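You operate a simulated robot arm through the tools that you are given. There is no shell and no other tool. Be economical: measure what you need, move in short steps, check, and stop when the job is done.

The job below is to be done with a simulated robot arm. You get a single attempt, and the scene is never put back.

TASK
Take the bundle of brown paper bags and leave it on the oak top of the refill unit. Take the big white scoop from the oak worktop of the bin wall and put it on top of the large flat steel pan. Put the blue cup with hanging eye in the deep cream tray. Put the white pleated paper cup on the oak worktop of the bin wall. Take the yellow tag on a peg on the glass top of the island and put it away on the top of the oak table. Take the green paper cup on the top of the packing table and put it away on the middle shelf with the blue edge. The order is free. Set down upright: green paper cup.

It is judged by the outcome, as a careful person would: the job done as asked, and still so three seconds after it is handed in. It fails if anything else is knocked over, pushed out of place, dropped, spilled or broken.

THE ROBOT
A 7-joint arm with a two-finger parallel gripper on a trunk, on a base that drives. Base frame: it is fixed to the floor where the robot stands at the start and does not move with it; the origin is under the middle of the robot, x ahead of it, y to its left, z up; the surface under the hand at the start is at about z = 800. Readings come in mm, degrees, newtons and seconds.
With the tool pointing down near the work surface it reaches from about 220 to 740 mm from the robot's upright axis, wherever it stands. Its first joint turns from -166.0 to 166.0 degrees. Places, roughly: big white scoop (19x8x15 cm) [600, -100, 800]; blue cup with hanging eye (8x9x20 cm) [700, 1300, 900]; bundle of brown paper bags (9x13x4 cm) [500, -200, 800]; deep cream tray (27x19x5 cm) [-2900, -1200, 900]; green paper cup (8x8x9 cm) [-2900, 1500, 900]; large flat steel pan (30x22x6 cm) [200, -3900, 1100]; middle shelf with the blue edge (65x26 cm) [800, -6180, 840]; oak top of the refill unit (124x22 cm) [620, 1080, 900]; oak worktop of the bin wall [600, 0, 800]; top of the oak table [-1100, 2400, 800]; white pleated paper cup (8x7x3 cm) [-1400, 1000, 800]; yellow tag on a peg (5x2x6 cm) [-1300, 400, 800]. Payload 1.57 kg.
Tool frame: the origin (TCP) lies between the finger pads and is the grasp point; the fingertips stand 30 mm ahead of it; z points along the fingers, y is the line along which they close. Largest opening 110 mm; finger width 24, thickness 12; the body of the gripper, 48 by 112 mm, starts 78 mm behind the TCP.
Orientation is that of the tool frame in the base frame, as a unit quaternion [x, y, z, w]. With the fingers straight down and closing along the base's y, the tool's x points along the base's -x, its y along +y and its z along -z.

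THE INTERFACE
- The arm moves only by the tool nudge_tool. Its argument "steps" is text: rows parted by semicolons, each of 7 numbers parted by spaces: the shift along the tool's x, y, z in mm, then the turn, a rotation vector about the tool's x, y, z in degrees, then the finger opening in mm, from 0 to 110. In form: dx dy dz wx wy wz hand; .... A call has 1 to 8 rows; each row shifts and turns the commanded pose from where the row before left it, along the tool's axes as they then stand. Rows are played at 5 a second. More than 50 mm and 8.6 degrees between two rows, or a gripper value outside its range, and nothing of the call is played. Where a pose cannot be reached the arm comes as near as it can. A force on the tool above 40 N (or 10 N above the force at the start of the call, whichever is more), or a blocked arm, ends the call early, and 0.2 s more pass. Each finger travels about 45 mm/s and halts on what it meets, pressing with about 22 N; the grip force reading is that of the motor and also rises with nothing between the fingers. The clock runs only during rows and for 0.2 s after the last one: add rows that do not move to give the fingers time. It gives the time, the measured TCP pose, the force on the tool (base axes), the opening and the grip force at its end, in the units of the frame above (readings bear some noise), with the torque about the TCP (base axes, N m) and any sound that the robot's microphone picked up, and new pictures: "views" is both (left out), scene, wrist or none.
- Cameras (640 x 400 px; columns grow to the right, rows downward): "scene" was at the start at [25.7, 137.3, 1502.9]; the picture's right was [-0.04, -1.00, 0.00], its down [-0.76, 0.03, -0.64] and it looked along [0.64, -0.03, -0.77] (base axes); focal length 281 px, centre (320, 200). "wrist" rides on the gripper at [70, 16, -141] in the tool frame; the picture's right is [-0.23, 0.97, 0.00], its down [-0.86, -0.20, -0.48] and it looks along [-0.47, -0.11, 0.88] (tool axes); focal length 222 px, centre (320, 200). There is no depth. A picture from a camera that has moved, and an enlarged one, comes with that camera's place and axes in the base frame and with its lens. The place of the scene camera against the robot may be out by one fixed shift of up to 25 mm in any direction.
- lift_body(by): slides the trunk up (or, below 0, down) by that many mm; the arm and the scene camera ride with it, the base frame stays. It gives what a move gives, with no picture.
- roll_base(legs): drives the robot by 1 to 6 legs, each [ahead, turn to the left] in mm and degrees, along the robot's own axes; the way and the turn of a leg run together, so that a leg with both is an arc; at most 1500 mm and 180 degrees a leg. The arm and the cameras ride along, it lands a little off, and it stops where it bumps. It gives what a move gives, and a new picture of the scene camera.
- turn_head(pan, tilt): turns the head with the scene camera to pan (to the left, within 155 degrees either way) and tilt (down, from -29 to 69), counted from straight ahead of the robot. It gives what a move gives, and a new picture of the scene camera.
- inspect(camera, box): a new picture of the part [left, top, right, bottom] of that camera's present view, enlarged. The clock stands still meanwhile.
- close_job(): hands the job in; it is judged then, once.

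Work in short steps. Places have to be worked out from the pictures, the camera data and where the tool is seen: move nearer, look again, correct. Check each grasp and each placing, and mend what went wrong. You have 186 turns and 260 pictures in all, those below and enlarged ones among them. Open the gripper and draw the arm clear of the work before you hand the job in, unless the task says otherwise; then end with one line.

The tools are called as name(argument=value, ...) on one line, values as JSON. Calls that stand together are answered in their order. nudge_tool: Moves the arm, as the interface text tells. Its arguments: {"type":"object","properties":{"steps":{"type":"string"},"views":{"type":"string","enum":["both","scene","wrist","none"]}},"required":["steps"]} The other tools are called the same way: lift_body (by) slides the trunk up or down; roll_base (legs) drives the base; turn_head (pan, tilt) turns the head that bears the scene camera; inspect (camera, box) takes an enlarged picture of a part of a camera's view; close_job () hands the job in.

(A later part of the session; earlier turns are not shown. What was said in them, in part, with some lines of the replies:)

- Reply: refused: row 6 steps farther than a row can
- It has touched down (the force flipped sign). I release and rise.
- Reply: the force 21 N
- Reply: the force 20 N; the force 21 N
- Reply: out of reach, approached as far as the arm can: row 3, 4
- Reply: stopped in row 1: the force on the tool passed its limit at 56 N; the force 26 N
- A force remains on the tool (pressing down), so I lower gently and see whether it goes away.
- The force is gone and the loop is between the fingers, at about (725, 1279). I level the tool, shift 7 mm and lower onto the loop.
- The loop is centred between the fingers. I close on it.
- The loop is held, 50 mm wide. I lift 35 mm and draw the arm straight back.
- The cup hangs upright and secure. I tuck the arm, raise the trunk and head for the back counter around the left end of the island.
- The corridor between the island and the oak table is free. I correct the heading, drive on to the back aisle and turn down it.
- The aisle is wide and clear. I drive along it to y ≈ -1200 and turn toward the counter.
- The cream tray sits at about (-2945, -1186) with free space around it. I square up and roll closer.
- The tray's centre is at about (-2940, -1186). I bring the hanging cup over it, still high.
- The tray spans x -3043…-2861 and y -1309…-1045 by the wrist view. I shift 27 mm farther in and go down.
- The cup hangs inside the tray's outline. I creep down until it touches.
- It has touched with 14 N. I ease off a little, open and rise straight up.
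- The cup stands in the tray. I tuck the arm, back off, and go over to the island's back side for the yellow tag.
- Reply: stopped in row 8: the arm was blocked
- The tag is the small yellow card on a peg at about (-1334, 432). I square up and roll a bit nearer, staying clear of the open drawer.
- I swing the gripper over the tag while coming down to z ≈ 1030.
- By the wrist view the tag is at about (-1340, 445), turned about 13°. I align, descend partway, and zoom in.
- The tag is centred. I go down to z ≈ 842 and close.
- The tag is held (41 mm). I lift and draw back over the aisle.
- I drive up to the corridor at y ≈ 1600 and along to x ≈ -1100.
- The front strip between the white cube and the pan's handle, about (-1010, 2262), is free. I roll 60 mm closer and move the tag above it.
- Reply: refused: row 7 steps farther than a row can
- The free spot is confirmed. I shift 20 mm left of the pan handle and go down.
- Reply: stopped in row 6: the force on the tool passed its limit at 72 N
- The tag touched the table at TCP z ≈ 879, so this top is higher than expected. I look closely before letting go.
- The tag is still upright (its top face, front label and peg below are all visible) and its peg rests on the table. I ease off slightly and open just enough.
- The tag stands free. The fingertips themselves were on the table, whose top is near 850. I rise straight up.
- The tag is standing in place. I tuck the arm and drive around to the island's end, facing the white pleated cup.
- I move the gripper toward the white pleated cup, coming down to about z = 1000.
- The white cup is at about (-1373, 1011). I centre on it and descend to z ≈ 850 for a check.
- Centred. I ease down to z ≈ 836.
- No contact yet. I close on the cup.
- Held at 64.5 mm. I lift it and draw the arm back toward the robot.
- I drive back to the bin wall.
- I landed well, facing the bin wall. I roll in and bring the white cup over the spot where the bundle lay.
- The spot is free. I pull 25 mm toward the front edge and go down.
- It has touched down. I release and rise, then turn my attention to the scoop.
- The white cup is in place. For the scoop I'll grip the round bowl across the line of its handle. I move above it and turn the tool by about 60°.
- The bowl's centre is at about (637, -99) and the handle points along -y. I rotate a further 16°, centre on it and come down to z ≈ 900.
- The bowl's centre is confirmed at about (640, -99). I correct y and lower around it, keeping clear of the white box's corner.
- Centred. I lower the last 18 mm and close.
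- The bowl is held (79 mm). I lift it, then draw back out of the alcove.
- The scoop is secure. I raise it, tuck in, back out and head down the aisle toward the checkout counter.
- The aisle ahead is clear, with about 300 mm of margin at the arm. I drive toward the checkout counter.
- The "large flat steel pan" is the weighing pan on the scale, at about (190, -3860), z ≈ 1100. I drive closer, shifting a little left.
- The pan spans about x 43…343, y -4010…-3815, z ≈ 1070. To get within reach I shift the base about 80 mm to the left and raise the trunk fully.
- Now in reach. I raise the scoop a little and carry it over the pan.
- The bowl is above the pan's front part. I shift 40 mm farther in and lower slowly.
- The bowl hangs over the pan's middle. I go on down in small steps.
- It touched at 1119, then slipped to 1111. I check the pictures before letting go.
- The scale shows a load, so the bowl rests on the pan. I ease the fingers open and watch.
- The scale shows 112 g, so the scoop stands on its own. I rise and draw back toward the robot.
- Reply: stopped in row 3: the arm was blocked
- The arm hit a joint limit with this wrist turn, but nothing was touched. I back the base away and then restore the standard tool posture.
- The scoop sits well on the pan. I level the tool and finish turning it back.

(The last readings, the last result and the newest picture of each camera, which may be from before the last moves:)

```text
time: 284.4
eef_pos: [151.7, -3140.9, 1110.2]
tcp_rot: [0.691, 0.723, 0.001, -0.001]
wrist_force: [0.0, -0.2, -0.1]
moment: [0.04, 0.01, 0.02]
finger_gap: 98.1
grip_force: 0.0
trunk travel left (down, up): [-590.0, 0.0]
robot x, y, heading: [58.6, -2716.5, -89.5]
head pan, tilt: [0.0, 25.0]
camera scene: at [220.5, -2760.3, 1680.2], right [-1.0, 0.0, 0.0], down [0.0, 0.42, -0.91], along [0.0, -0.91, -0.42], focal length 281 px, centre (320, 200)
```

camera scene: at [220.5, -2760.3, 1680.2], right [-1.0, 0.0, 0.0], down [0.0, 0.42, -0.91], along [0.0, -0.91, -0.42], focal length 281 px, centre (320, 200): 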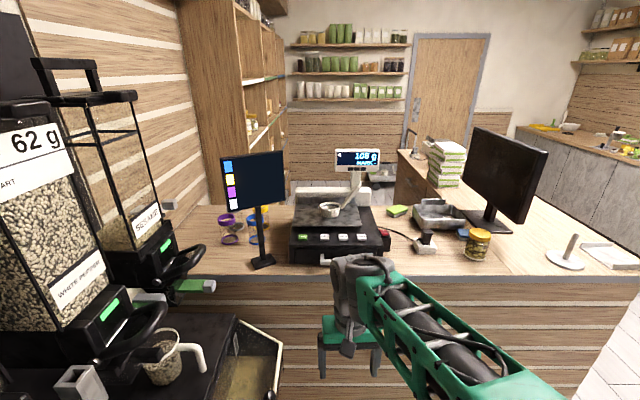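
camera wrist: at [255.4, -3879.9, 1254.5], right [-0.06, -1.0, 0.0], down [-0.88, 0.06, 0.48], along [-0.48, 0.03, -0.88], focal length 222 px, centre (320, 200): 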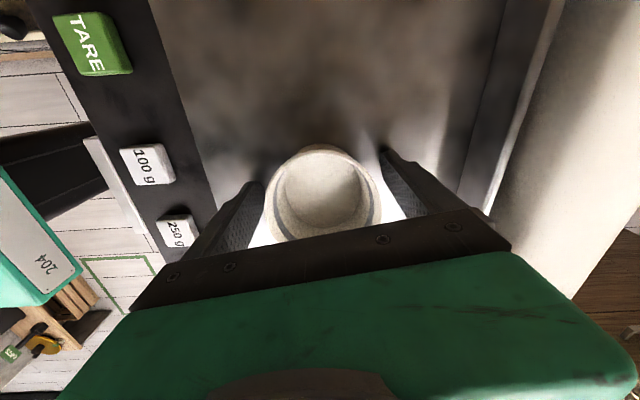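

Now the green cup, at the far back corner. I tuck the arm and go around the other end of the island.

nudge_tool(steps="23 -38 0 0 0 0 98; 23 -38 0 0 0 0 98; 23 -38 0 0 0 0 98; 23 -38 0 0 0 0 98; 23 -38 0 0 0 0 98; 0 0 0 0 0 0 98", views="none")

roll_base(legs=[[-150, 0], [0, -90]])

```text
time: 285.8
eef_pos: [-43.7, -3036.1, 1110.6]
tcp_rot: [0.69, 0.724, -0.001, -0.001]
wrist_force: [0.3, -0.1, -0.2]
moment: [0.01, -0.02, 0.03]
finger_gap: 97.8
grip_force: 0.0
trunk travel left (down, up): [-590.0, 0.0]
robot x, y, heading: [57.0, -2713.6, -90.0]
head pan, tilt: [0.0, 25.0]
```

```text
time: 291.1
eef_pos: [-263.2, -2462.8, 1111.4]
tcp_rot: [1.0, 0.021, 0.0, -0.001]
wrist_force: [-0.8, -0.2, 0.4]
moment: [-0.03, -0.01, 0.0]
finger_gap: 97.9
grip_force: 0.1
trunk travel left (down, up): [-590.0, 0.0]
robot x, y, heading: [53.4, -2564.7, 179.8]
head pan, tilt: [0.0, 25.0]
camera scene: at [32.3, -2734.1, 1680.3], right [0.0, 1.0, 0.0], down [0.42, 0.0, -0.91], along [-0.91, 0.0, -0.42], focal length 281 px, centre (320, 200)
```

scene: 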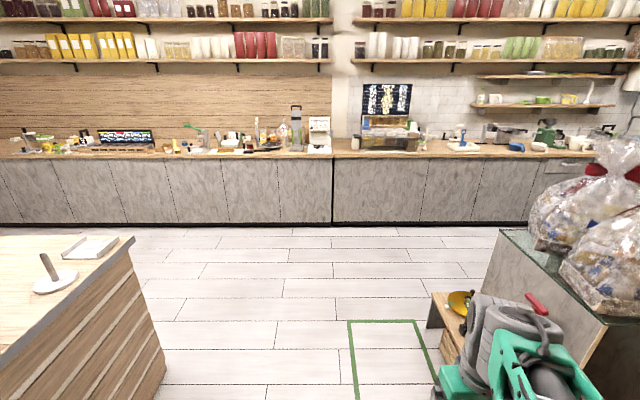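

The way is clear. I drive across and up the back aisle.

roll_base(legs=[[1000, 0], [1000, 0], [0, -90], [1300, 0], [1400, 0], [1300, 0]])

```text
time: 323.9
eef_pos: [-1844.9, 1753.1, 1110.4]
tcp_rot: [0.717, -0.697, 0.002, 0.0]
wrist_force: [0.5, 0.2, 0.2]
moment: [-0.05, 0.01, 0.0]
finger_gap: 98.1
grip_force: 0.2
trunk travel left (down, up): [-590.0, 0.0]
robot x, y, heading: [-1949.4, 1432.5, 89.4]
head pan, tilt: [0.0, 25.0]
camera scene: at [-2096.1, 1454.0, 1680.3], right [1.0, -0.01, 0.0], down [0.0, -0.42, -0.91], along [0.01, 0.91, -0.42], focal length 281 px, centre (320, 200)
```

scene: 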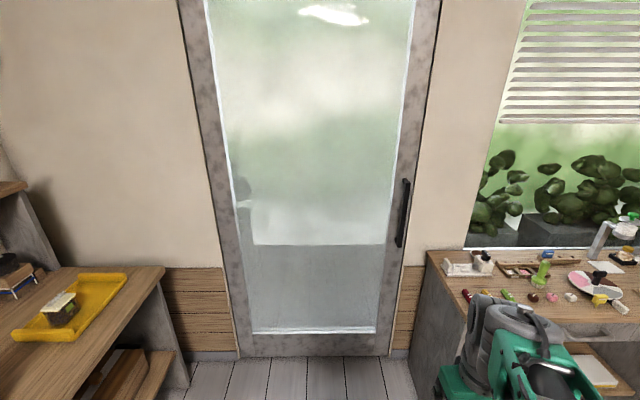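

roll_base(legs=[[60, 0], [0, 90.5]])

turn_head(pan=0, tilt=45)

```text
time: 328.6
eef_pos: [-2265.7, 1608.0, 1110.1]
tcp_rot: [1.0, 0.003, 0.001, -0.001]
wrist_force: [1.0, 0.5, 0.5]
moment: [-0.03, 0.0, -0.03]
finger_gap: 98.0
grip_force: 0.1
trunk travel left (down, up): [-590.0, 0.0]
robot x, y, heading: [-1948.5, 1491.8, 178.2]
head pan, tilt: [0.0, 25.0]
camera scene: at [-1979.1, 1325.8, 1680.3], right [0.04, 1.0, 0.0], down [0.42, -0.02, -0.91], along [-0.91, 0.04, -0.42], focal length 281 px, centre (320, 200)
```

scene: 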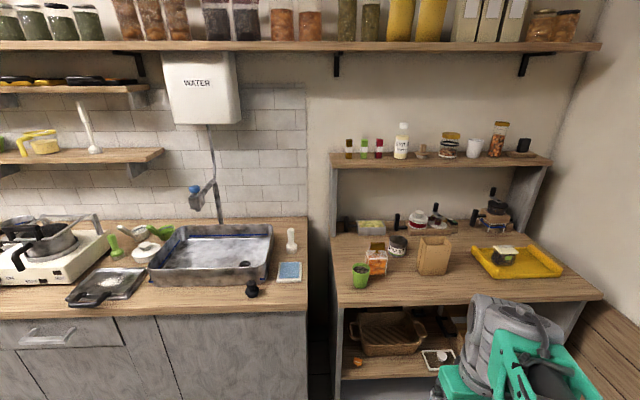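

```text
time: 329.4
eef_pos: [-2265.6, 1607.1, 1111.0]
tcp_rot: [1.0, 0.003, 0.001, -0.001]
wrist_force: [0.3, 0.8, 0.4]
moment: [0.0, 0.03, -0.02]
finger_gap: 98.2
grip_force: 0.1
trunk travel left (down, up): [-590.0, 0.0]
robot x, y, heading: [-1949.9, 1496.2, 178.0]
head pan, tilt: [0.0, 45.0]
camera scene: at [-1968.4, 1325.4, 1649.8], right [0.04, 1.0, 0.0], down [0.71, -0.03, -0.71], along [-0.71, 0.03, -0.71], focal length 281 px, centre (320, 200)
```

scene: 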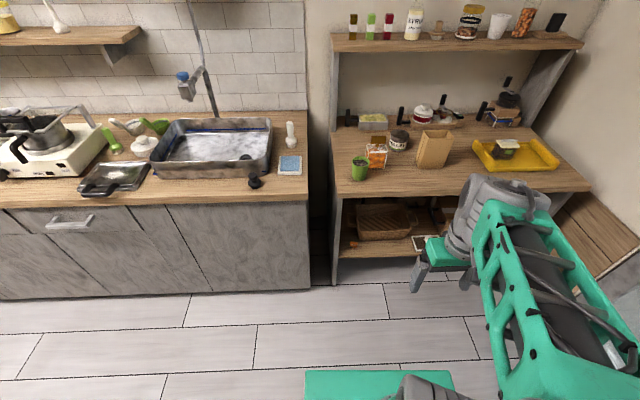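

I zoom on the green cup and its neighbours.

inspect(camera="scene", box=[320, 90, 480, 210])

```text
3.33 times, centred on (400, 150) of scene
camera zoom: at [-1968.4, 1325.4, 1649.8], right [0.04, 1.0, 0.0], down [0.71, -0.03, -0.71], along [-0.71, 0.03, -0.71], focal length 937 px, centre (53, 367)
```

zoom: 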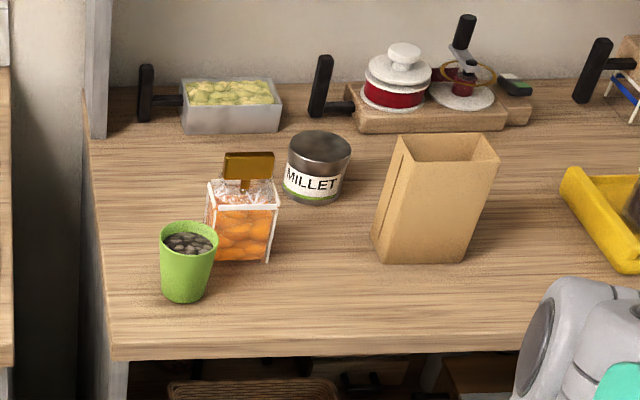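

The green cup holds seeds, so it must stay level all the way. I square up and roll closer.

roll_base(legs=[[0, 2], [320, 0]])

```text
time: 331.9
eef_pos: [-2590.2, 1597.8, 1111.5]
tcp_rot: [1.0, 0.019, 0.001, -0.001]
wrist_force: [0.3, -0.3, 0.4]
moment: [0.03, -0.01, 0.01]
finger_gap: 97.8
grip_force: 0.2
trunk travel left (down, up): [-590.0, 0.0]
robot x, y, heading: [-2269.1, 1492.1, 179.5]
head pan, tilt: [0.0, 45.0]
camera scene: at [-2283.4, 1326.2, 1649.7], right [0.01, 1.0, 0.0], down [0.71, 0.0, -0.71], along [-0.71, 0.0, -0.71], focal length 281 px, centre (320, 200)
```

scene: 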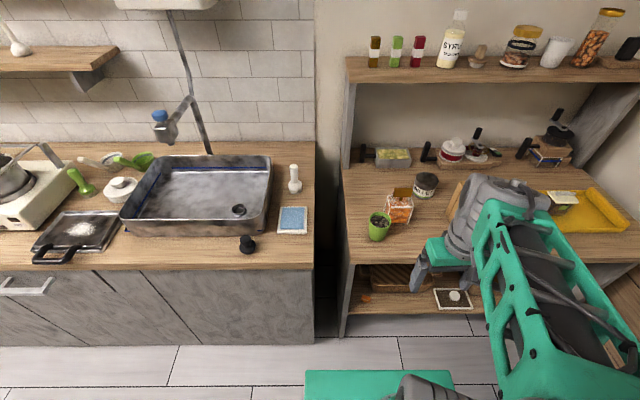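

I move sideways first, then forward toward the cup at this height.

nudge_tool(steps="0 34 -20 0 0 0 108; 0 38 0 0 0 1 108; -46 0 0 0 0 1 108; -46 0 0 0 0 0 108; -46 0 0 0 0 0 108; -46 0 0 0 0 0 108; -46 0 0 0 0 0 108; 0 0 0 0 0 0 108", views="both")

```text
time: 333.7
eef_pos: [-2815.0, 1524.3, 1129.5]
tcp_rot: [1.0, 0.002, 0.0, -0.001]
wrist_force: [0.4, 0.9, 0.2]
moment: [-0.03, -0.02, 0.0]
finger_gap: 108.2
grip_force: 0.2
trunk travel left (down, up): [-590.0, 0.0]
robot x, y, heading: [-2270.5, 1497.1, 179.6]
head pan, tilt: [0.0, 45.0]
camera scene: at [-2282.6, 1326.2, 1649.7], right [0.01, 1.0, 0.0], down [0.71, 0.0, -0.71], along [-0.71, 0.0, -0.71], focal length 281 px, centre (320, 200)
camera wrist: at [-2745.9, 1507.4, 1271.3], right [-0.22, -0.97, 0.0], down [-0.86, 0.2, 0.48], along [-0.47, 0.11, -0.88], focal length 222 px, centre (320, 200)
```

scene: 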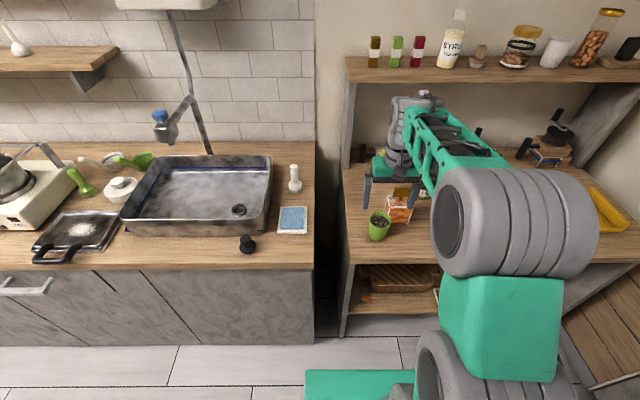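
wrist: 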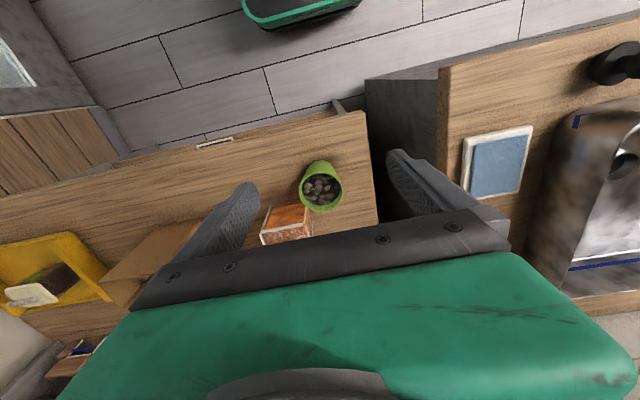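

The orange bag stands right behind and beside the cup, so I turn the gripper by 35° to put one finger in front of the bag and the other on the free side. Then I look again.

nudge_tool(steps="-33 -7 0 0 0 0 108; -33 -7 0 0 0 0 108; 0 0 0 0 0 7 108; 0 0 0 0 0 7 108; 0 0 0 0 0 7 108; 0 0 0 0 0 7 108; 0 0 20 0 0 7 108; 0 0 0 0 0 0 108", views="wrist")

inspect(camera="wrist", box=[200, 80, 460, 250])

```text
time: 335.5
eef_pos: [-2881.5, 1539.3, 1110.4]
tcp_rot: [0.954, -0.299, 0.0, -0.001]
wrist_force: [0.4, 0.7, -0.3]
moment: [0.03, 0.04, 0.0]
finger_gap: 107.7
grip_force: 0.0
trunk travel left (down, up): [-590.0, 0.0]
robot x, y, heading: [-2270.1, 1495.4, 179.5]
head pan, tilt: [0.0, 45.0]
camera wrist: at [-2833.9, 1484.7, 1252.3], right [-0.74, -0.67, 0.0], down [-0.59, 0.65, 0.48], along [-0.32, 0.36, -0.88], focal length 222 px, centre (320, 200)
```

wrist: 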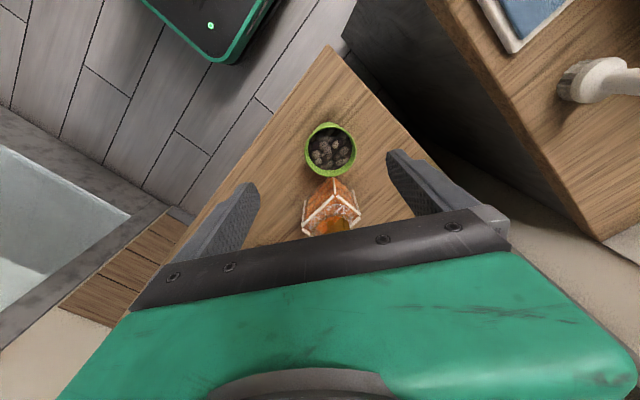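

```text
2.35 times, centred on (330, 165) of wrist
camera zoom: at [-2833.9, 1484.7, 1252.3], right [-0.74, -0.67, 0.0], down [-0.59, 0.65, 0.48], along [-0.32, 0.36, -0.88], focal length 523 px, centre (296, 282)
```

zoom: 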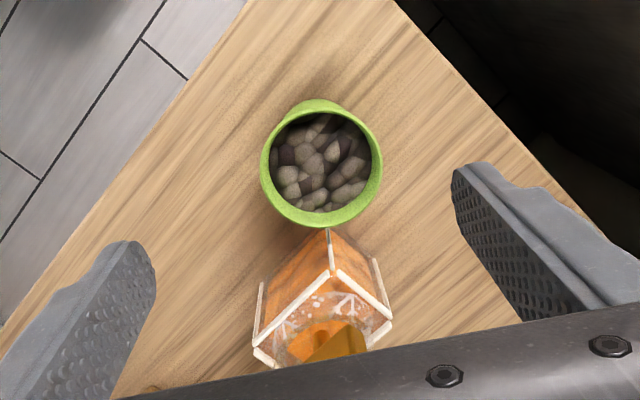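

Combining both views, the rim is near z = 940, so this table top is near 850, and the cup's centre is at about (-2905, 1541). I centre, descend to z ≈ 1000 and look again.

nudge_tool(steps="-21 12 0 0 0 0 108; 0 0 40 0 0 0 108; 0 0 40 0 0 0 108; 0 0 30 0 0 0 108; 0 0 0 0 0 0 108", views="wrist")

inspect(camera="scene", box=[330, 120, 490, 280])

```text
time: 336.7
eef_pos: [-2906.9, 1540.8, 998.4]
tcp_rot: [0.954, -0.299, 0.001, -0.002]
wrist_force: [0.1, 0.0, 0.1]
moment: [0.01, 0.0, 0.01]
finger_gap: 108.1
grip_force: 0.2
trunk travel left (down, up): [-590.0, 0.0]
robot x, y, heading: [-2270.8, 1495.2, 179.7]
head pan, tilt: [0.0, 45.0]
camera wrist: at [-2860.7, 1486.4, 1140.0], right [-0.74, -0.67, 0.0], down [-0.59, 0.65, 0.48], along [-0.32, 0.36, -0.88], focal length 222 px, centre (320, 200)
```

wrist: 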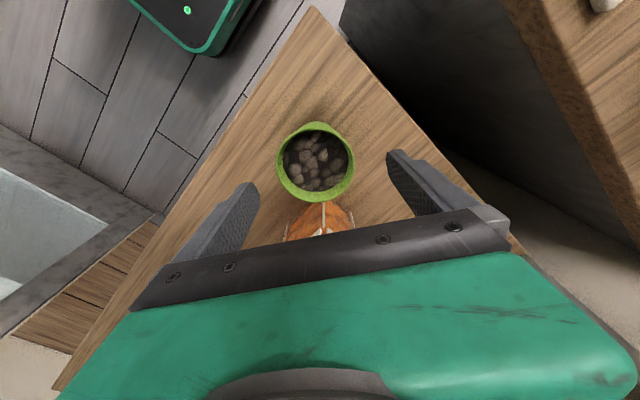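

```text
2.50 times, centred on (410, 200) of scene
camera zoom: at [-2282.8, 1326.2, 1649.7], right [0.01, 1.0, 0.0], down [0.71, 0.0, -0.71], along [-0.71, 0.0, -0.71], focal length 703 px, centre (95, 200)
```

zoom: 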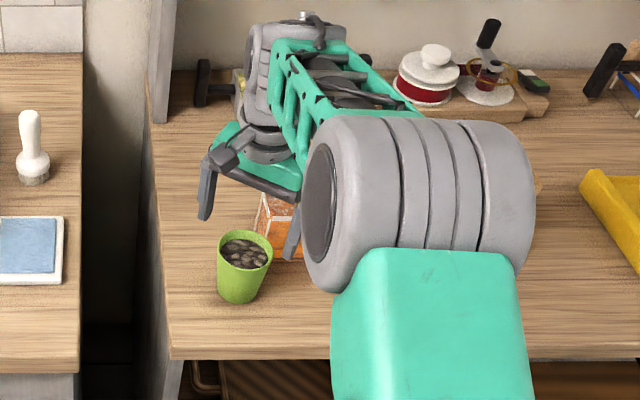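

The centring holds. I go straight down to z ≈ 902, with the fingers on either side of the cup and clear of the bag.

nudge_tool(steps="2 0 35 0 0 0 108; 0 0 30 0 0 0 108; 0 0 20 0 0 0 108; 0 0 10 0 0 0 108; 0 0 0 0 0 0 108", views="wrist")

inspect(camera="scene", box=[330, 120, 490, 280])

```text
time: 337.9
eef_pos: [-2904.7, 1539.6, 904.6]
tcp_rot: [0.954, -0.299, 0.001, -0.002]
wrist_force: [-0.3, 0.0, -0.2]
moment: [0.03, 0.04, 0.0]
finger_gap: 108.1
grip_force: 0.0
trunk travel left (down, up): [-590.0, 0.0]
robot x, y, heading: [-2267.6, 1497.5, 179.5]
head pan, tilt: [0.0, 45.0]
camera wrist: at [-2856.6, 1486.2, 1046.0], right [-0.74, -0.67, 0.0], down [-0.59, 0.65, 0.48], along [-0.32, 0.36, -0.88], focal length 222 px, centre (320, 200)
```

wrist: 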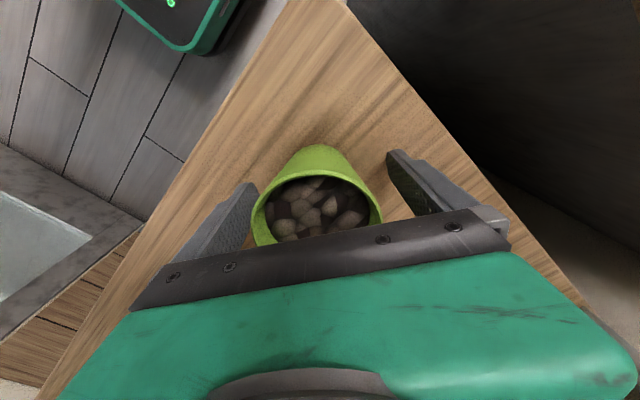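

```text
2.50 times, centred on (410, 200) of scene
camera zoom: at [-2282.8, 1326.2, 1649.7], right [0.01, 1.0, 0.0], down [0.71, 0.0, -0.71], along [-0.71, 0.0, -0.71], focal length 703 px, centre (95, 200)
```

zoom: 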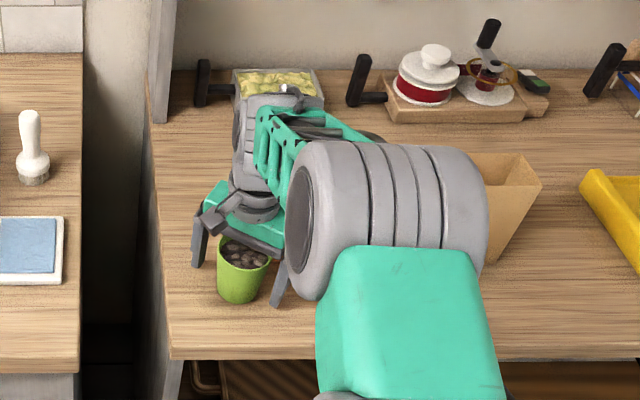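

Well centred along the closing line. I shift 8 mm along the cup and close gently.

nudge_tool(steps="8 0 0 0 0 0 100; 0 0 0 0 0 0 88; 0 0 0 0 0 0 76; 0 0 0 0 0 0 66; 0 0 0 0 0 0 56; 0 0 0 0 0 0 52; 0 0 0 0 0 0 52", views="wrist")

```text
time: 339.5
eef_pos: [-2895.4, 1535.7, 904.4]
tcp_rot: [0.954, -0.299, 0.001, -0.001]
wrist_force: [0.7, 0.1, 0.4]
moment: [-0.02, 0.02, 0.0]
finger_gap: 71.6
grip_force: 22.3
trunk travel left (down, up): [-590.0, 0.0]
robot x, y, heading: [-2267.9, 1492.6, 179.7]
head pan, tilt: [0.0, 45.0]
camera wrist: at [-2849.5, 1481.5, 1046.6], right [-0.74, -0.67, 0.0], down [-0.59, 0.65, 0.48], along [-0.32, 0.36, -0.88], focal length 222 px, centre (320, 200)
```

wrist: 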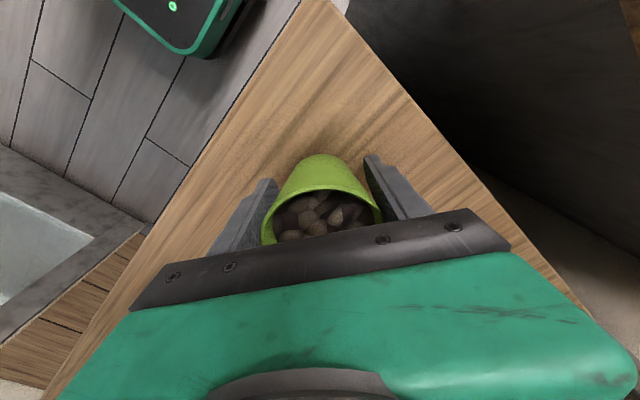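

Held at 72 mm. I lift slowly and check that it stays level.

nudge_tool(steps="0 0 -8 0 0 0 52; 0 0 -15 0 0 0 52; 0 0 -20 0 0 0 52; 0 0 -25 0 0 0 52; 0 0 -25 0 0 0 52; 0 0 -25 0 0 0 52; 0 0 -25 0 0 0 52; 0 0 0 0 0 0 52", views="both")

inspect(camera="scene", box=[330, 120, 490, 280])

```text
time: 341.3
eef_pos: [-2899.5, 1534.6, 1049.6]
tcp_rot: [0.954, -0.299, 0.0, -0.002]
wrist_force: [0.1, 0.6, -1.8]
moment: [-0.03, -0.04, 0.01]
finger_gap: 71.7
grip_force: 22.4
trunk travel left (down, up): [-590.0, 0.0]
robot x, y, heading: [-2265.8, 1494.9, 179.5]
head pan, tilt: [0.0, 45.0]
camera scene: at [-2283.0, 1326.2, 1649.7], right [0.01, 1.0, 0.0], down [0.71, 0.0, -0.71], along [-0.71, 0.0, -0.71], focal length 281 px, centre (320, 200)
camera wrist: at [-2852.0, 1481.0, 1190.5], right [-0.74, -0.67, 0.0], down [-0.59, 0.65, 0.48], along [-0.32, 0.36, -0.88], focal length 222 px, centre (320, 200)
```

scene: 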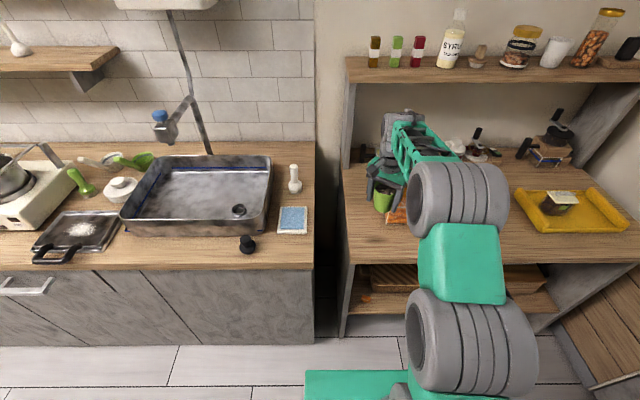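
wrist: 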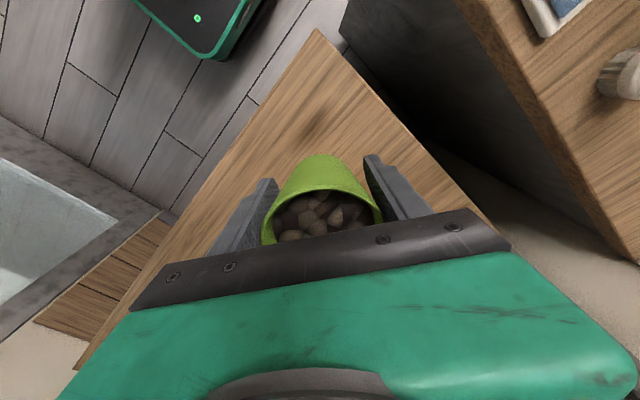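

```text
2.50 times, centred on (410, 200) of scene
camera zoom: at [-2283.0, 1326.2, 1649.7], right [0.01, 1.0, 0.0], down [0.71, 0.0, -0.71], along [-0.71, 0.0, -0.71], focal length 703 px, centre (95, 200)
```

zoom: 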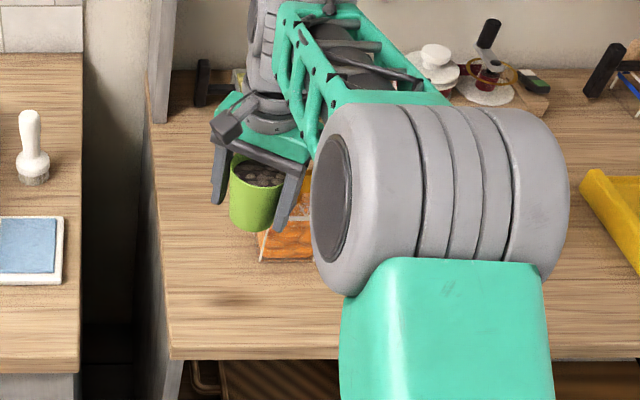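

Level and secure. I draw back gently.

nudge_tool(steps="12 -9 -10 0 0 0 52; 25 -17 -10 0 0 0 52; 25 -17 0 0 0 0 52; 25 -17 0 0 0 0 52; 25 -17 0 0 0 0 52; 25 -17 0 0 0 0 52; 25 -17 0 0 0 0 52; 25 -17 0 0 0 0 52", views="none")

nudge_tool(steps="20 -14 0 0 0 -4 52; 0 0 0 0 0 -6 52; 0 0 0 0 0 -6 52; 0 0 0 0 0 -6 52; 0 0 0 0 0 -6 52; 0 0 0 0 0 -6 52; 0 -20 0 0 0 0 52; 20 -20 0 0 0 0 52", views="wrist")

```text
time: 343.1
eef_pos: [-2670.5, 1534.4, 1068.5]
tcp_rot: [0.954, -0.299, -0.001, -0.001]
wrist_force: [0.0, -0.8, -0.9]
moment: [0.01, 0.03, -0.02]
finger_gap: 71.7
grip_force: 22.0
trunk travel left (down, up): [-590.0, 0.0]
robot x, y, heading: [-2269.0, 1495.8, 179.8]
head pan, tilt: [0.0, 45.0]
```

```text
time: 344.9
eef_pos: [-2627.3, 1574.5, 1068.4]
tcp_rot: [1.0, -0.007, 0.001, -0.001]
wrist_force: [-0.7, -0.3, -0.2]
moment: [0.02, 0.01, -0.04]
finger_gap: 71.7
grip_force: 22.3
trunk travel left (down, up): [-590.0, 0.0]
robot x, y, heading: [-2270.1, 1497.8, 179.6]
head pan, tilt: [0.0, 45.0]
camera wrist: at [-2557.2, 1555.7, 1210.2], right [-0.24, -0.97, 0.0], down [-0.85, 0.21, 0.48], along [-0.46, 0.12, -0.88], focal length 222 px, centre (320, 200)
```

wrist: 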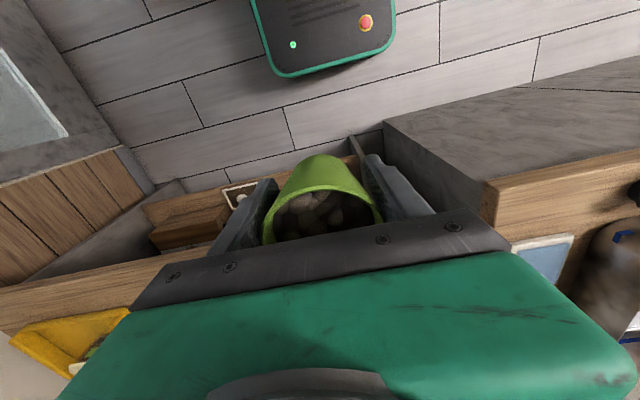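

Now the long drive to the back of the shop. I back off, turn, and go down the back aisle.

roll_base(legs=[[-340, 0], [0, 90.4], [1400, 0], [1400, 0], [1400, 0], [900, 0]])

turn_head(pan=20, tilt=20)

```text
time: 375.1
eef_pos: [-1918.1, -3963.7, 1068.2]
tcp_rot: [0.695, 0.719, 0.0, -0.001]
wrist_force: [-0.3, 0.4, -1.0]
moment: [0.0, 0.03, -0.01]
finger_gap: 71.6
grip_force: 22.2
trunk travel left (down, up): [-590.0, 0.0]
robot x, y, heading: [-1856.6, -3606.1, -87.5]
head pan, tilt: [0.0, 45.0]
camera scene: at [-1692.0, -3632.5, 1649.7], right [-1.0, -0.04, 0.0], down [-0.03, 0.71, -0.71], along [0.03, -0.71, -0.71], focal length 281 px, centre (320, 200)
```

scene: 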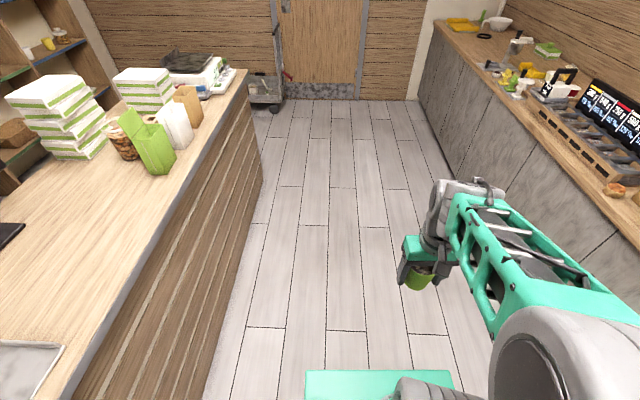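

```text
time: 376.0
eef_pos: [-1917.4, -3963.2, 1067.3]
tcp_rot: [0.695, 0.719, -0.001, -0.001]
wrist_force: [-0.2, -0.1, -1.1]
moment: [-0.01, 0.02, 0.0]
finger_gap: 71.5
grip_force: 22.5
trunk travel left (down, up): [-590.0, 0.0]
robot x, y, heading: [-1855.4, -3603.9, -87.7]
head pan, tilt: [20.0, 20.0]
camera scene: at [-1659.9, -3637.1, 1688.3], right [-0.92, -0.38, 0.0], down [-0.13, 0.32, -0.94], along [0.36, -0.87, -0.34], focal length 281 px, centre (320, 200)
```

scene: 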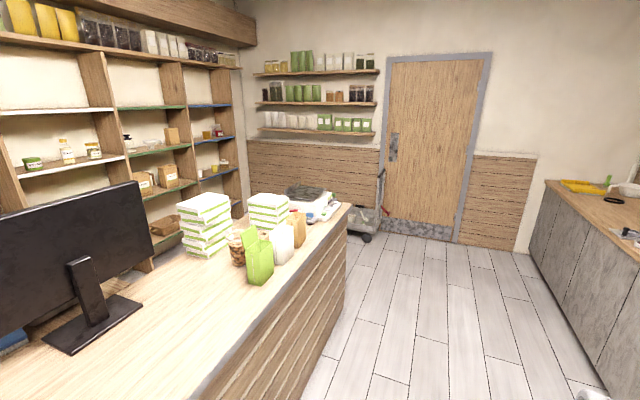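

The blue-edged bay is on the far wall, reachable around the end of the counter leg. I drive to y ≈ -6080, between the leg's end and the trolley, and turn to face it.

roll_base(legs=[[0, -2.3], [1240, 0], [1230, 0], [0, 90]])

```text
time: 392.3
eef_pos: [-1461.7, -6150.8, 1068.0]
tcp_rot: [-0.013, 1.0, -0.001, -0.001]
wrist_force: [0.2, 0.1, -1.7]
moment: [-0.03, 0.03, 0.02]
finger_gap: 71.7
grip_force: 22.0
trunk travel left (down, up): [-590.0, 0.0]
robot x, y, heading: [-1822.6, -6088.2, 2.1]
head pan, tilt: [20.0, 20.0]
camera scene: at [-1792.0, -5913.9, 1688.3], right [0.37, -0.93, 0.0], down [-0.32, -0.13, -0.94], along [0.87, 0.35, -0.34], focal length 281 px, centre (320, 200)
```

scene: 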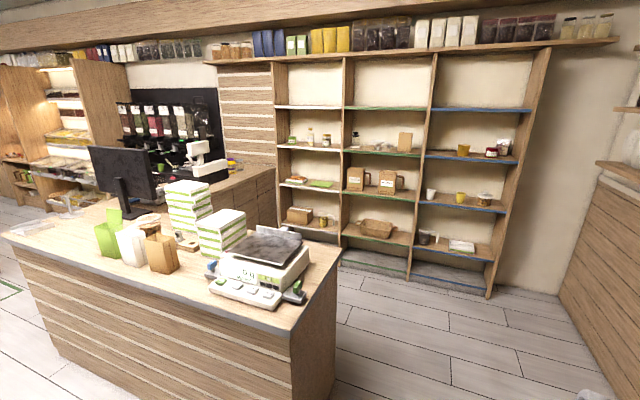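

The middle blue-edged shelf is the third of five, at z ≈ 850, with about 390 mm to the shelf above. There's a gap between the white cup and the yellow cup, at about y = -6060. I drive up to it.

roll_base(legs=[[0, -2.1], [950, 0], [900, 0]])

turn_head(pan=0, tilt=40)

```text
time: 402.0
eef_pos: [387.2, -6138.3, 1067.1]
tcp_rot: [0.0, 1.0, 0.0, -0.001]
wrist_force: [1.5, -0.4, -0.9]
moment: [-0.01, 0.01, 0.0]
finger_gap: 71.5
grip_force: 22.3
trunk travel left (down, up): [-590.0, 0.0]
robot x, y, heading: [30.3, -6067.7, 0.9]
head pan, tilt: [20.0, 20.0]
camera scene: at [63.2, -5892.8, 1688.3], right [0.35, -0.94, 0.0], down [-0.32, -0.12, -0.94], along [0.88, 0.33, -0.34], focal length 281 px, centre (320, 200)
```

scene: 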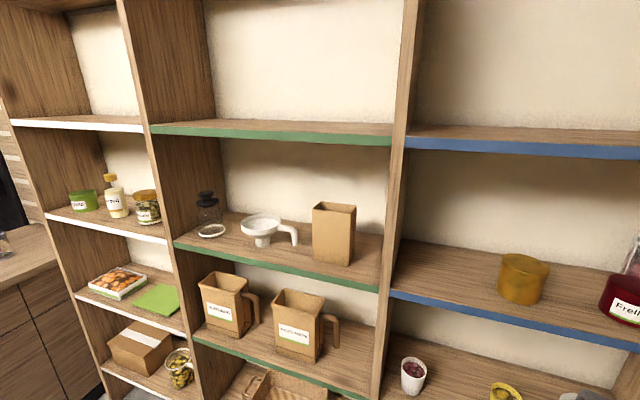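

```text
time: 402.8
eef_pos: [386.4, -6137.8, 1066.8]
tcp_rot: [-0.001, 1.0, -0.001, -0.001]
wrist_force: [0.0, -0.3, -1.1]
moment: [0.0, 0.04, -0.02]
finger_gap: 71.7
grip_force: 22.2
trunk travel left (down, up): [-590.0, 0.0]
robot x, y, heading: [29.7, -6064.8, 0.4]
head pan, tilt: [0.0, 40.0]
camera scene: at [60.8, -5924.6, 1657.0], right [0.01, -1.0, 0.0], down [-0.64, -0.01, -0.77], along [0.77, 0.01, -0.64], focal length 281 px, centre (320, 200)
```

scene: 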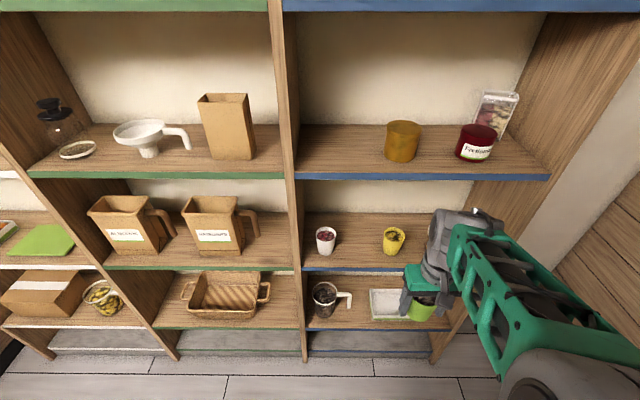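

The gap between the small cups is centred near y ≈ -6058. The shelf is at z ≈ 850, the one above at about 1220. I lower the trunk so the cup enters just above the shelf, and roll a little closer.

lift_body(by=-143)

roll_base(legs=[[0, -0.5], [70, 0]])

nudge_tool(steps="0 25 0 0 0 0 52; 0 25 0 0 0 0 52; -20 20 0 0 0 0 52; -25 10 0 0 0 0 52; -25 0 0 0 0 0 52; 0 0 0 0 0 0 52", views="both")

```text
time: 404.5
eef_pos: [385.7, -6138.4, 923.9]
tcp_rot: [0.0, 1.0, -0.001, -0.001]
wrist_force: [-0.1, 0.3, -1.0]
moment: [0.03, 0.02, 0.0]
finger_gap: 71.7
grip_force: 22.8
trunk travel left (down, up): [-447.0, 143.0]
robot x, y, heading: [30.8, -6063.6, 0.9]
head pan, tilt: [0.0, 40.0]
```

```text
time: 405.8
eef_pos: [456.6, -6141.6, 926.7]
tcp_rot: [0.004, 1.0, 0.0, -0.001]
wrist_force: [1.4, -0.1, -1.2]
moment: [0.01, 0.06, 0.04]
finger_gap: 71.9
grip_force: 21.4
trunk travel left (down, up): [-447.0, 143.0]
robot x, y, heading: [102.1, -6063.3, 0.1]
head pan, tilt: [0.0, 40.0]
camera scene: at [132.8, -5924.9, 1513.9], right [0.0, -1.0, 0.0], down [-0.64, 0.0, -0.77], along [0.77, 0.0, -0.64], focal length 281 px, centre (320, 200)
```

scene: 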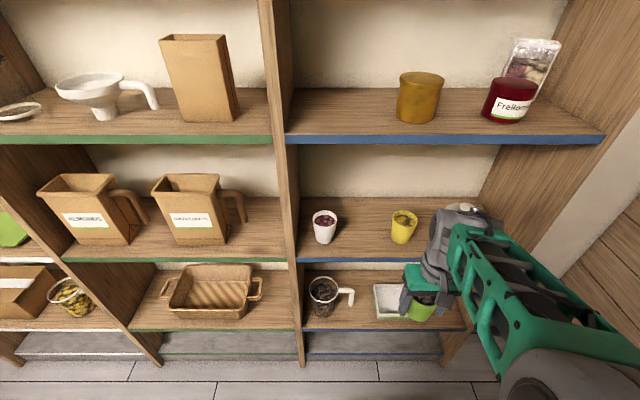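

```text
time: 407.2
eef_pos: [525.8, -6061.0, 925.2]
tcp_rot: [0.004, 1.0, -0.001, -0.001]
wrist_force: [0.1, 0.8, -0.7]
moment: [0.04, 0.0, 0.02]
finger_gap: 71.6
grip_force: 21.9
trunk travel left (down, up): [-447.0, 143.0]
robot x, y, heading: [98.6, -6066.2, -0.1]
head pan, tilt: [0.0, 40.0]
camera scene: at [132.8, -5924.9, 1513.9], right [0.0, -1.0, 0.0], down [-0.64, 0.0, -0.77], along [0.77, 0.0, -0.64], focal length 281 px, centre (320, 200)
camera wrist: at [456.9, -6044.3, 1067.0], right [0.23, 0.97, 0.0], down [0.85, -0.2, 0.48], along [0.46, -0.11, -0.88], focal length 222 px, centre (320, 200)
```

scene: 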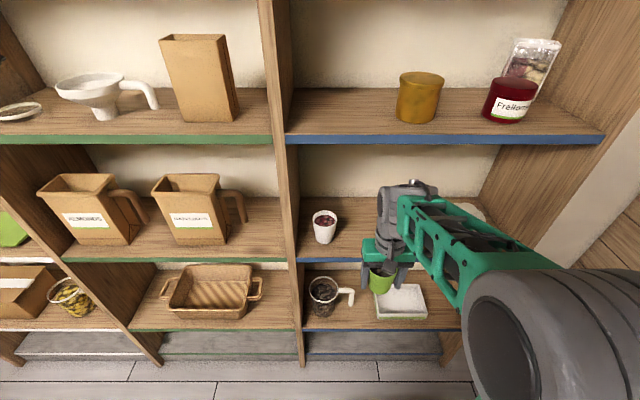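
wrist: 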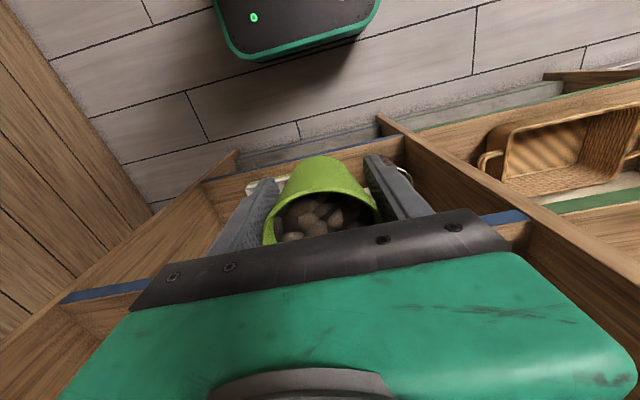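

The held cup calibrates the scene camera: the shelf front is at x ≈ 650 and the gap's centre at y ≈ -6047. I lower 8 mm and move in partway, then check the clearance above.

nudge_tool(steps="0 7 4 0 0 0 52; 0 7 4 0 0 0 52; -25 0 0 0 0 0 52; -30 0 0 0 0 0 52; -30 0 0 0 0 0 52; -25 0 0 0 0 0 52; 0 0 0 0 0 0 52", views="both")

inspect(camera="scene", box=[270, 120, 470, 300])

```text
time: 408.8
eef_pos: [638.1, -6048.7, 914.6]
tcp_rot: [0.003, 1.0, -0.001, -0.001]
wrist_force: [0.7, 0.4, -1.6]
moment: [-0.02, 0.02, -0.03]
finger_gap: 71.7
grip_force: 21.5
trunk travel left (down, up): [-447.0, 143.0]
robot x, y, heading: [98.8, -6067.3, 0.1]
head pan, tilt: [0.0, 40.0]
camera scene: at [132.8, -5924.8, 1513.9], right [0.0, -1.0, 0.0], down [-0.64, 0.0, -0.77], along [0.77, 0.0, -0.64], focal length 281 px, centre (320, 200)
camera wrist: at [568.1, -6032.1, 1056.5], right [0.23, 0.97, 0.0], down [0.85, -0.2, 0.48], along [0.46, -0.11, -0.88], focal length 222 px, centre (320, 200)
```

scene: 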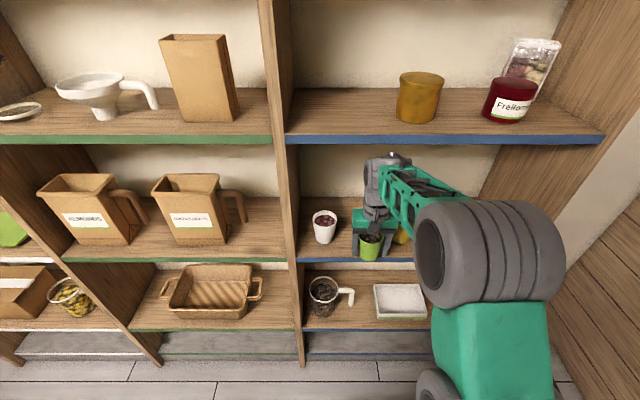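
wrist: 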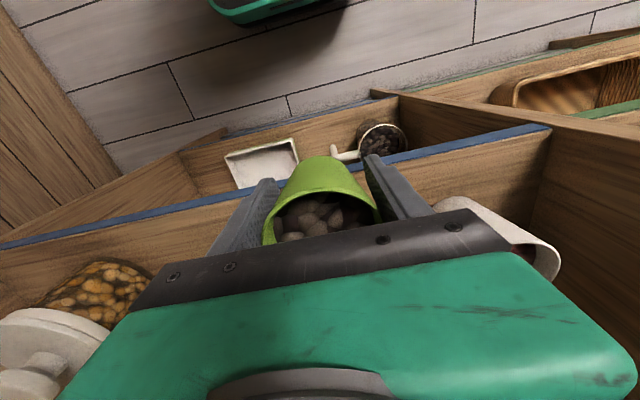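

```text
2.22 times, centred on (370, 210) of scene
camera zoom: at [132.8, -5924.8, 1513.9], right [0.0, -1.0, 0.0], down [-0.64, 0.0, -0.77], along [0.77, 0.0, -0.64], focal length 625 px, centre (209, 178)
```

zoom: 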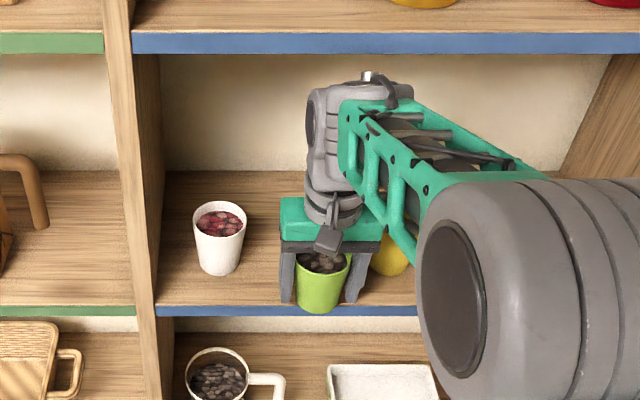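

The wrist clears the shelf above by about 30 mm. I move in the last 70 mm and check.

nudge_tool(steps="-20 0 0 0 0 0 52; -20 0 0 0 0 0 52; -20 0 0 0 0 0 52; -10 0 3 0 0 0 52; 0 0 3 0 0 0 52; 0 0 0 0 0 0 52", views="both")

```text
time: 410.2
eef_pos: [707.2, -6048.8, 909.7]
tcp_rot: [0.004, 1.0, -0.001, -0.001]
wrist_force: [-0.2, 0.0, -1.2]
moment: [-0.01, 0.01, -0.01]
finger_gap: 71.8
grip_force: 22.9
trunk travel left (down, up): [-447.0, 143.0]
robot x, y, heading: [98.0, -6064.3, -0.1]
head pan, tilt: [0.0, 40.0]
camera scene: at [132.6, -5924.9, 1513.9], right [0.0, -1.0, 0.0], down [-0.64, 0.0, -0.77], along [0.77, 0.0, -0.64], focal length 281 px, centre (320, 200)
camera wrist: at [637.7, -6032.3, 1051.4], right [0.23, 0.97, 0.0], down [0.85, -0.2, 0.48], along [0.46, -0.11, -0.88], focal length 222 px, centre (320, 200)
```

scene: 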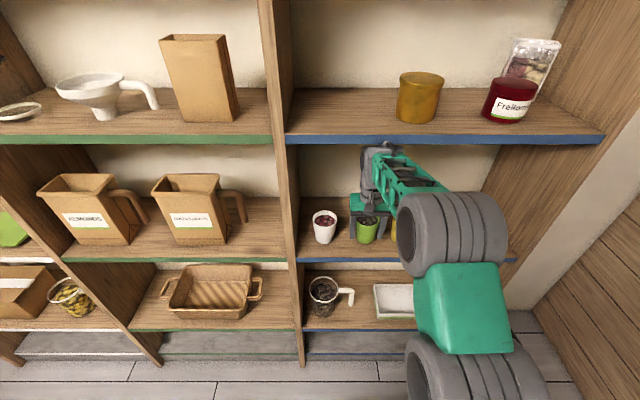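
wrist: 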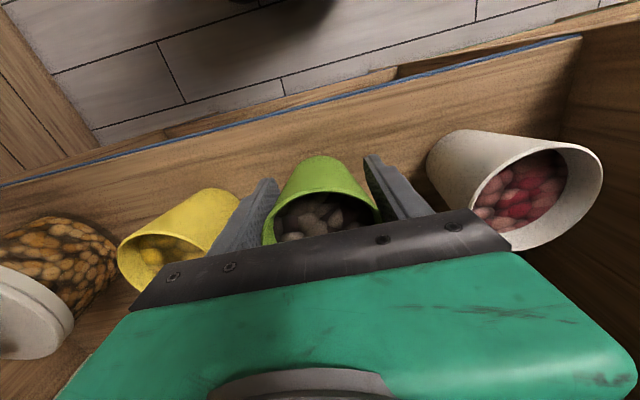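

There's room on both sides (about 25 mm to the yellow cup, 45 mm to the white one). I creep down until the cup touches the shelf.

nudge_tool(steps="0 0 3 0 0 0 52; 0 0 3 0 0 0 52; 0 0 2 0 0 0 52; 0 0 0 0 0 0 52", views="none")

nudge_tool(steps="0 0 2 0 0 0 52; 0 0 2 0 0 0 52; 0 0 0 0 0 0 52", views="none")

```text
time: 411.2
eef_pos: [708.8, -6049.9, 902.4]
tcp_rot: [0.004, 1.0, -0.001, -0.001]
wrist_force: [-0.3, -0.9, -1.3]
moment: [0.0, 0.01, 0.0]
finger_gap: 71.8
grip_force: 21.9
trunk travel left (down, up): [-447.0, 143.0]
robot x, y, heading: [99.5, -6064.7, -0.1]
head pan, tilt: [0.0, 40.0]
```

```text
time: 412.0
eef_pos: [708.8, -6049.3, 898.2]
tcp_rot: [0.004, 1.0, -0.001, -0.002]
wrist_force: [-0.6, -0.7, -1.5]
moment: [-0.03, 0.03, 0.01]
finger_gap: 71.7
grip_force: 21.6
trunk travel left (down, up): [-447.0, 143.0]
robot x, y, heading: [98.4, -6062.8, -0.1]
head pan, tilt: [0.0, 40.0]
```

nudge_tool(steps="0 0 2 0 0 0 52; 0 0 2 0 0 0 52; 0 0 0 0 0 0 52", views="none")

nudge_tool(steps="0 0 2 0 0 0 52; 0 0 1.5 0 0 0 52; 0 0 0 0 0 0 52", views="wrist")

```text
time: 412.8
eef_pos: [707.7, -6049.6, 895.1]
tcp_rot: [0.003, 1.0, -0.002, 0.0]
wrist_force: [0.7, 1.5, 2.7]
moment: [0.11, -0.08, 0.01]
finger_gap: 72.1
grip_force: 22.5
trunk travel left (down, up): [-447.0, 143.0]
robot x, y, heading: [98.6, -6063.6, -0.1]
head pan, tilt: [0.0, 40.0]
```

```text
time: 413.6
eef_pos: [707.1, -6051.5, 893.9]
tcp_rot: [0.005, 1.0, -0.002, 0.001]
wrist_force: [2.3, -5.3, 20.5]
moment: [0.19, -0.27, -0.11]
finger_gap: 71.6
grip_force: 21.9
trunk travel left (down, up): [-447.0, 143.0]
robot x, y, heading: [99.6, -6064.5, 0.1]
head pan, tilt: [0.0, 40.0]
camera wrist: at [637.1, -6034.7, 1035.1], right [0.24, 0.97, 0.0], down [0.85, -0.21, 0.48], along [0.47, -0.12, -0.88], focal length 222 px, centre (320, 200)
```

wrist: 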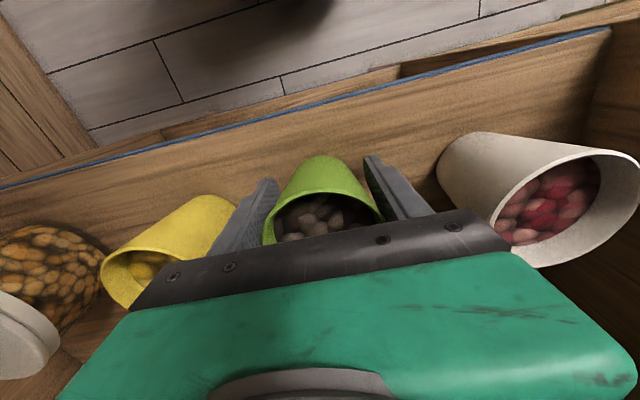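

Touched at about z = 895. I ease up 3 mm, open just enough, then withdraw straight back.

nudge_tool(steps="0 0 -2.5 0 0 0 52; 0 0 0 0 0 0 70; 0 0 0 0 0 0 78; 0 0 0 0 0 0 88; 0 0 0 0 0 0 88", views="wrist")

```text
time: 414.8
eef_pos: [707.3, -6049.7, 893.3]
tcp_rot: [0.004, 1.0, -0.001, -0.001]
wrist_force: [0.1, -0.6, -0.5]
moment: [0.0, 0.0, -0.03]
finger_gap: 88.3
grip_force: 0.0
trunk travel left (down, up): [-447.0, 143.0]
robot x, y, heading: [97.0, -6065.1, 0.1]
head pan, tilt: [0.0, 40.0]
camera wrist: at [637.4, -6033.1, 1035.4], right [0.23, 0.97, 0.0], down [0.85, -0.2, 0.48], along [0.46, -0.11, -0.88], focal length 222 px, centre (320, 200)
```

wrist: 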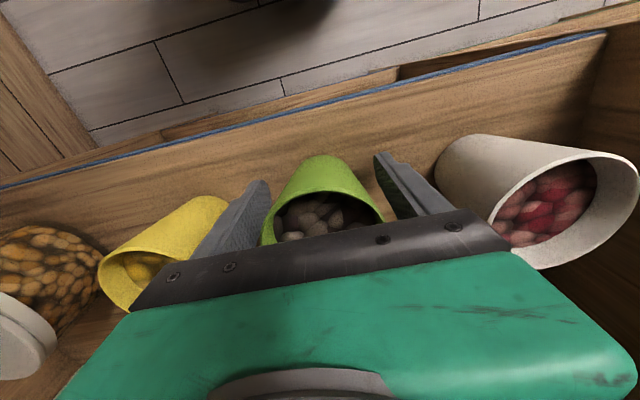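

The cup stands free and upright. I withdraw straight out.

nudge_tool(steps="15 0 0 0 0 0 88; 20 0 0 0 0 0 88; 25 0 0 0 0 0 88; 30 0 0 0 0 0 88; 40 0 0 0 0 0 88; 40 0 0 0 0 0 88; 40 0 0 0 0 0 88; 40 0 0 0 0 0 88", views="both")

inspect(camera="scene", box=[280, 160, 480, 280])

```text
time: 416.6
eef_pos: [458.0, -6049.1, 893.8]
tcp_rot: [0.004, 1.0, -0.001, 0.0]
wrist_force: [0.7, -0.1, 0.1]
moment: [-0.03, 0.0, -0.02]
finger_gap: 87.9
grip_force: 0.1
trunk travel left (down, up): [-447.0, 143.0]
robot x, y, heading: [95.7, -6065.0, 0.1]
head pan, tilt: [0.0, 40.0]
camera scene: at [132.4, -5924.9, 1513.9], right [0.0, -1.0, 0.0], down [-0.64, 0.0, -0.77], along [0.77, 0.0, -0.64], focal length 281 px, centre (320, 200)
camera wrist: at [388.2, -6031.9, 1035.5], right [0.23, 0.97, 0.0], down [0.85, -0.21, 0.48], along [0.46, -0.11, -0.88], focal length 222 px, centre (320, 200)
```

scene: 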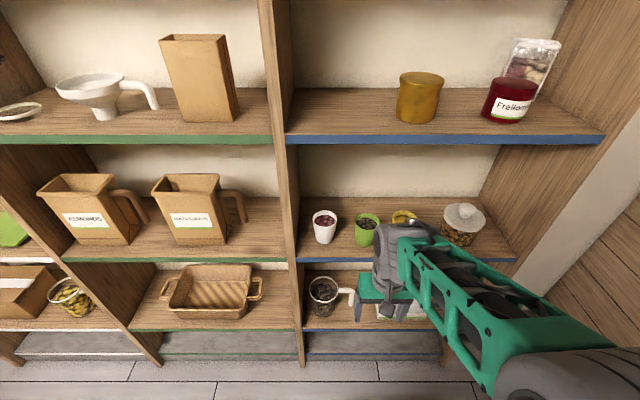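
wrist: 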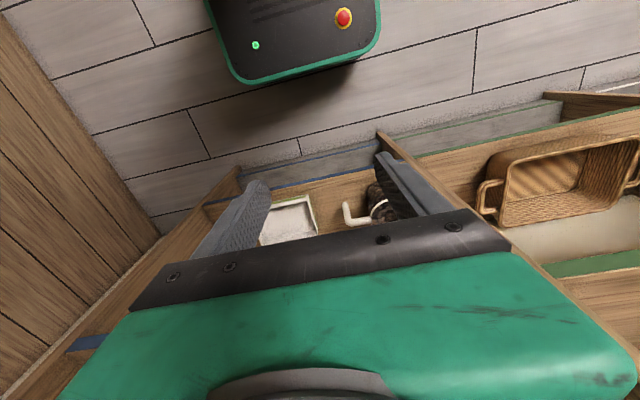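

```text
3.20 times, centred on (380, 220) of scene
camera zoom: at [132.4, -5924.9, 1513.9], right [0.0, -1.0, 0.0], down [-0.64, 0.0, -0.77], along [0.77, 0.0, -0.64], focal length 900 px, centre (128, 136)
```

zoom: 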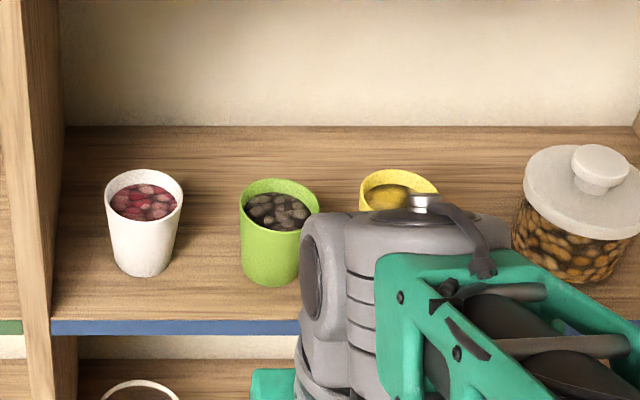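

The green cup stands upright on the middle blue-edged shelf, and its neighbours haven't moved. I back away a little to be clear, then hand in.

roll_base(legs=[[-250, 0]])

close_job()

```text
time: 418.4
eef_pos: [209.8, -6050.2, 894.7]
tcp_rot: [0.005, 1.0, -0.001, -0.001]
wrist_force: [1.1, 0.4, 0.0]
moment: [-0.03, -0.02, 0.02]
finger_gap: 88.1
grip_force: 0.0
trunk travel left (down, up): [-447.0, 143.0]
robot x, y, heading: [-150.2, -6063.8, -0.2]
head pan, tilt: [0.0, 40.0]
camera scene: at [-115.1, -5924.7, 1514.0], right [0.0, -1.0, 0.0], down [-0.64, 0.0, -0.77], along [0.77, 0.0, -0.64], focal length 281 px, centre (320, 200)
```

scene: 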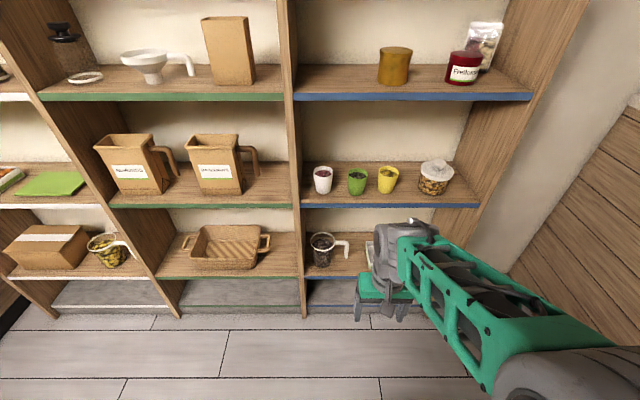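

```text
The job is handed in.
```

All six items are in their places, the green cup is upright on the middle blue-edged shelf, nothing else was seen to move, and the job is handed in.
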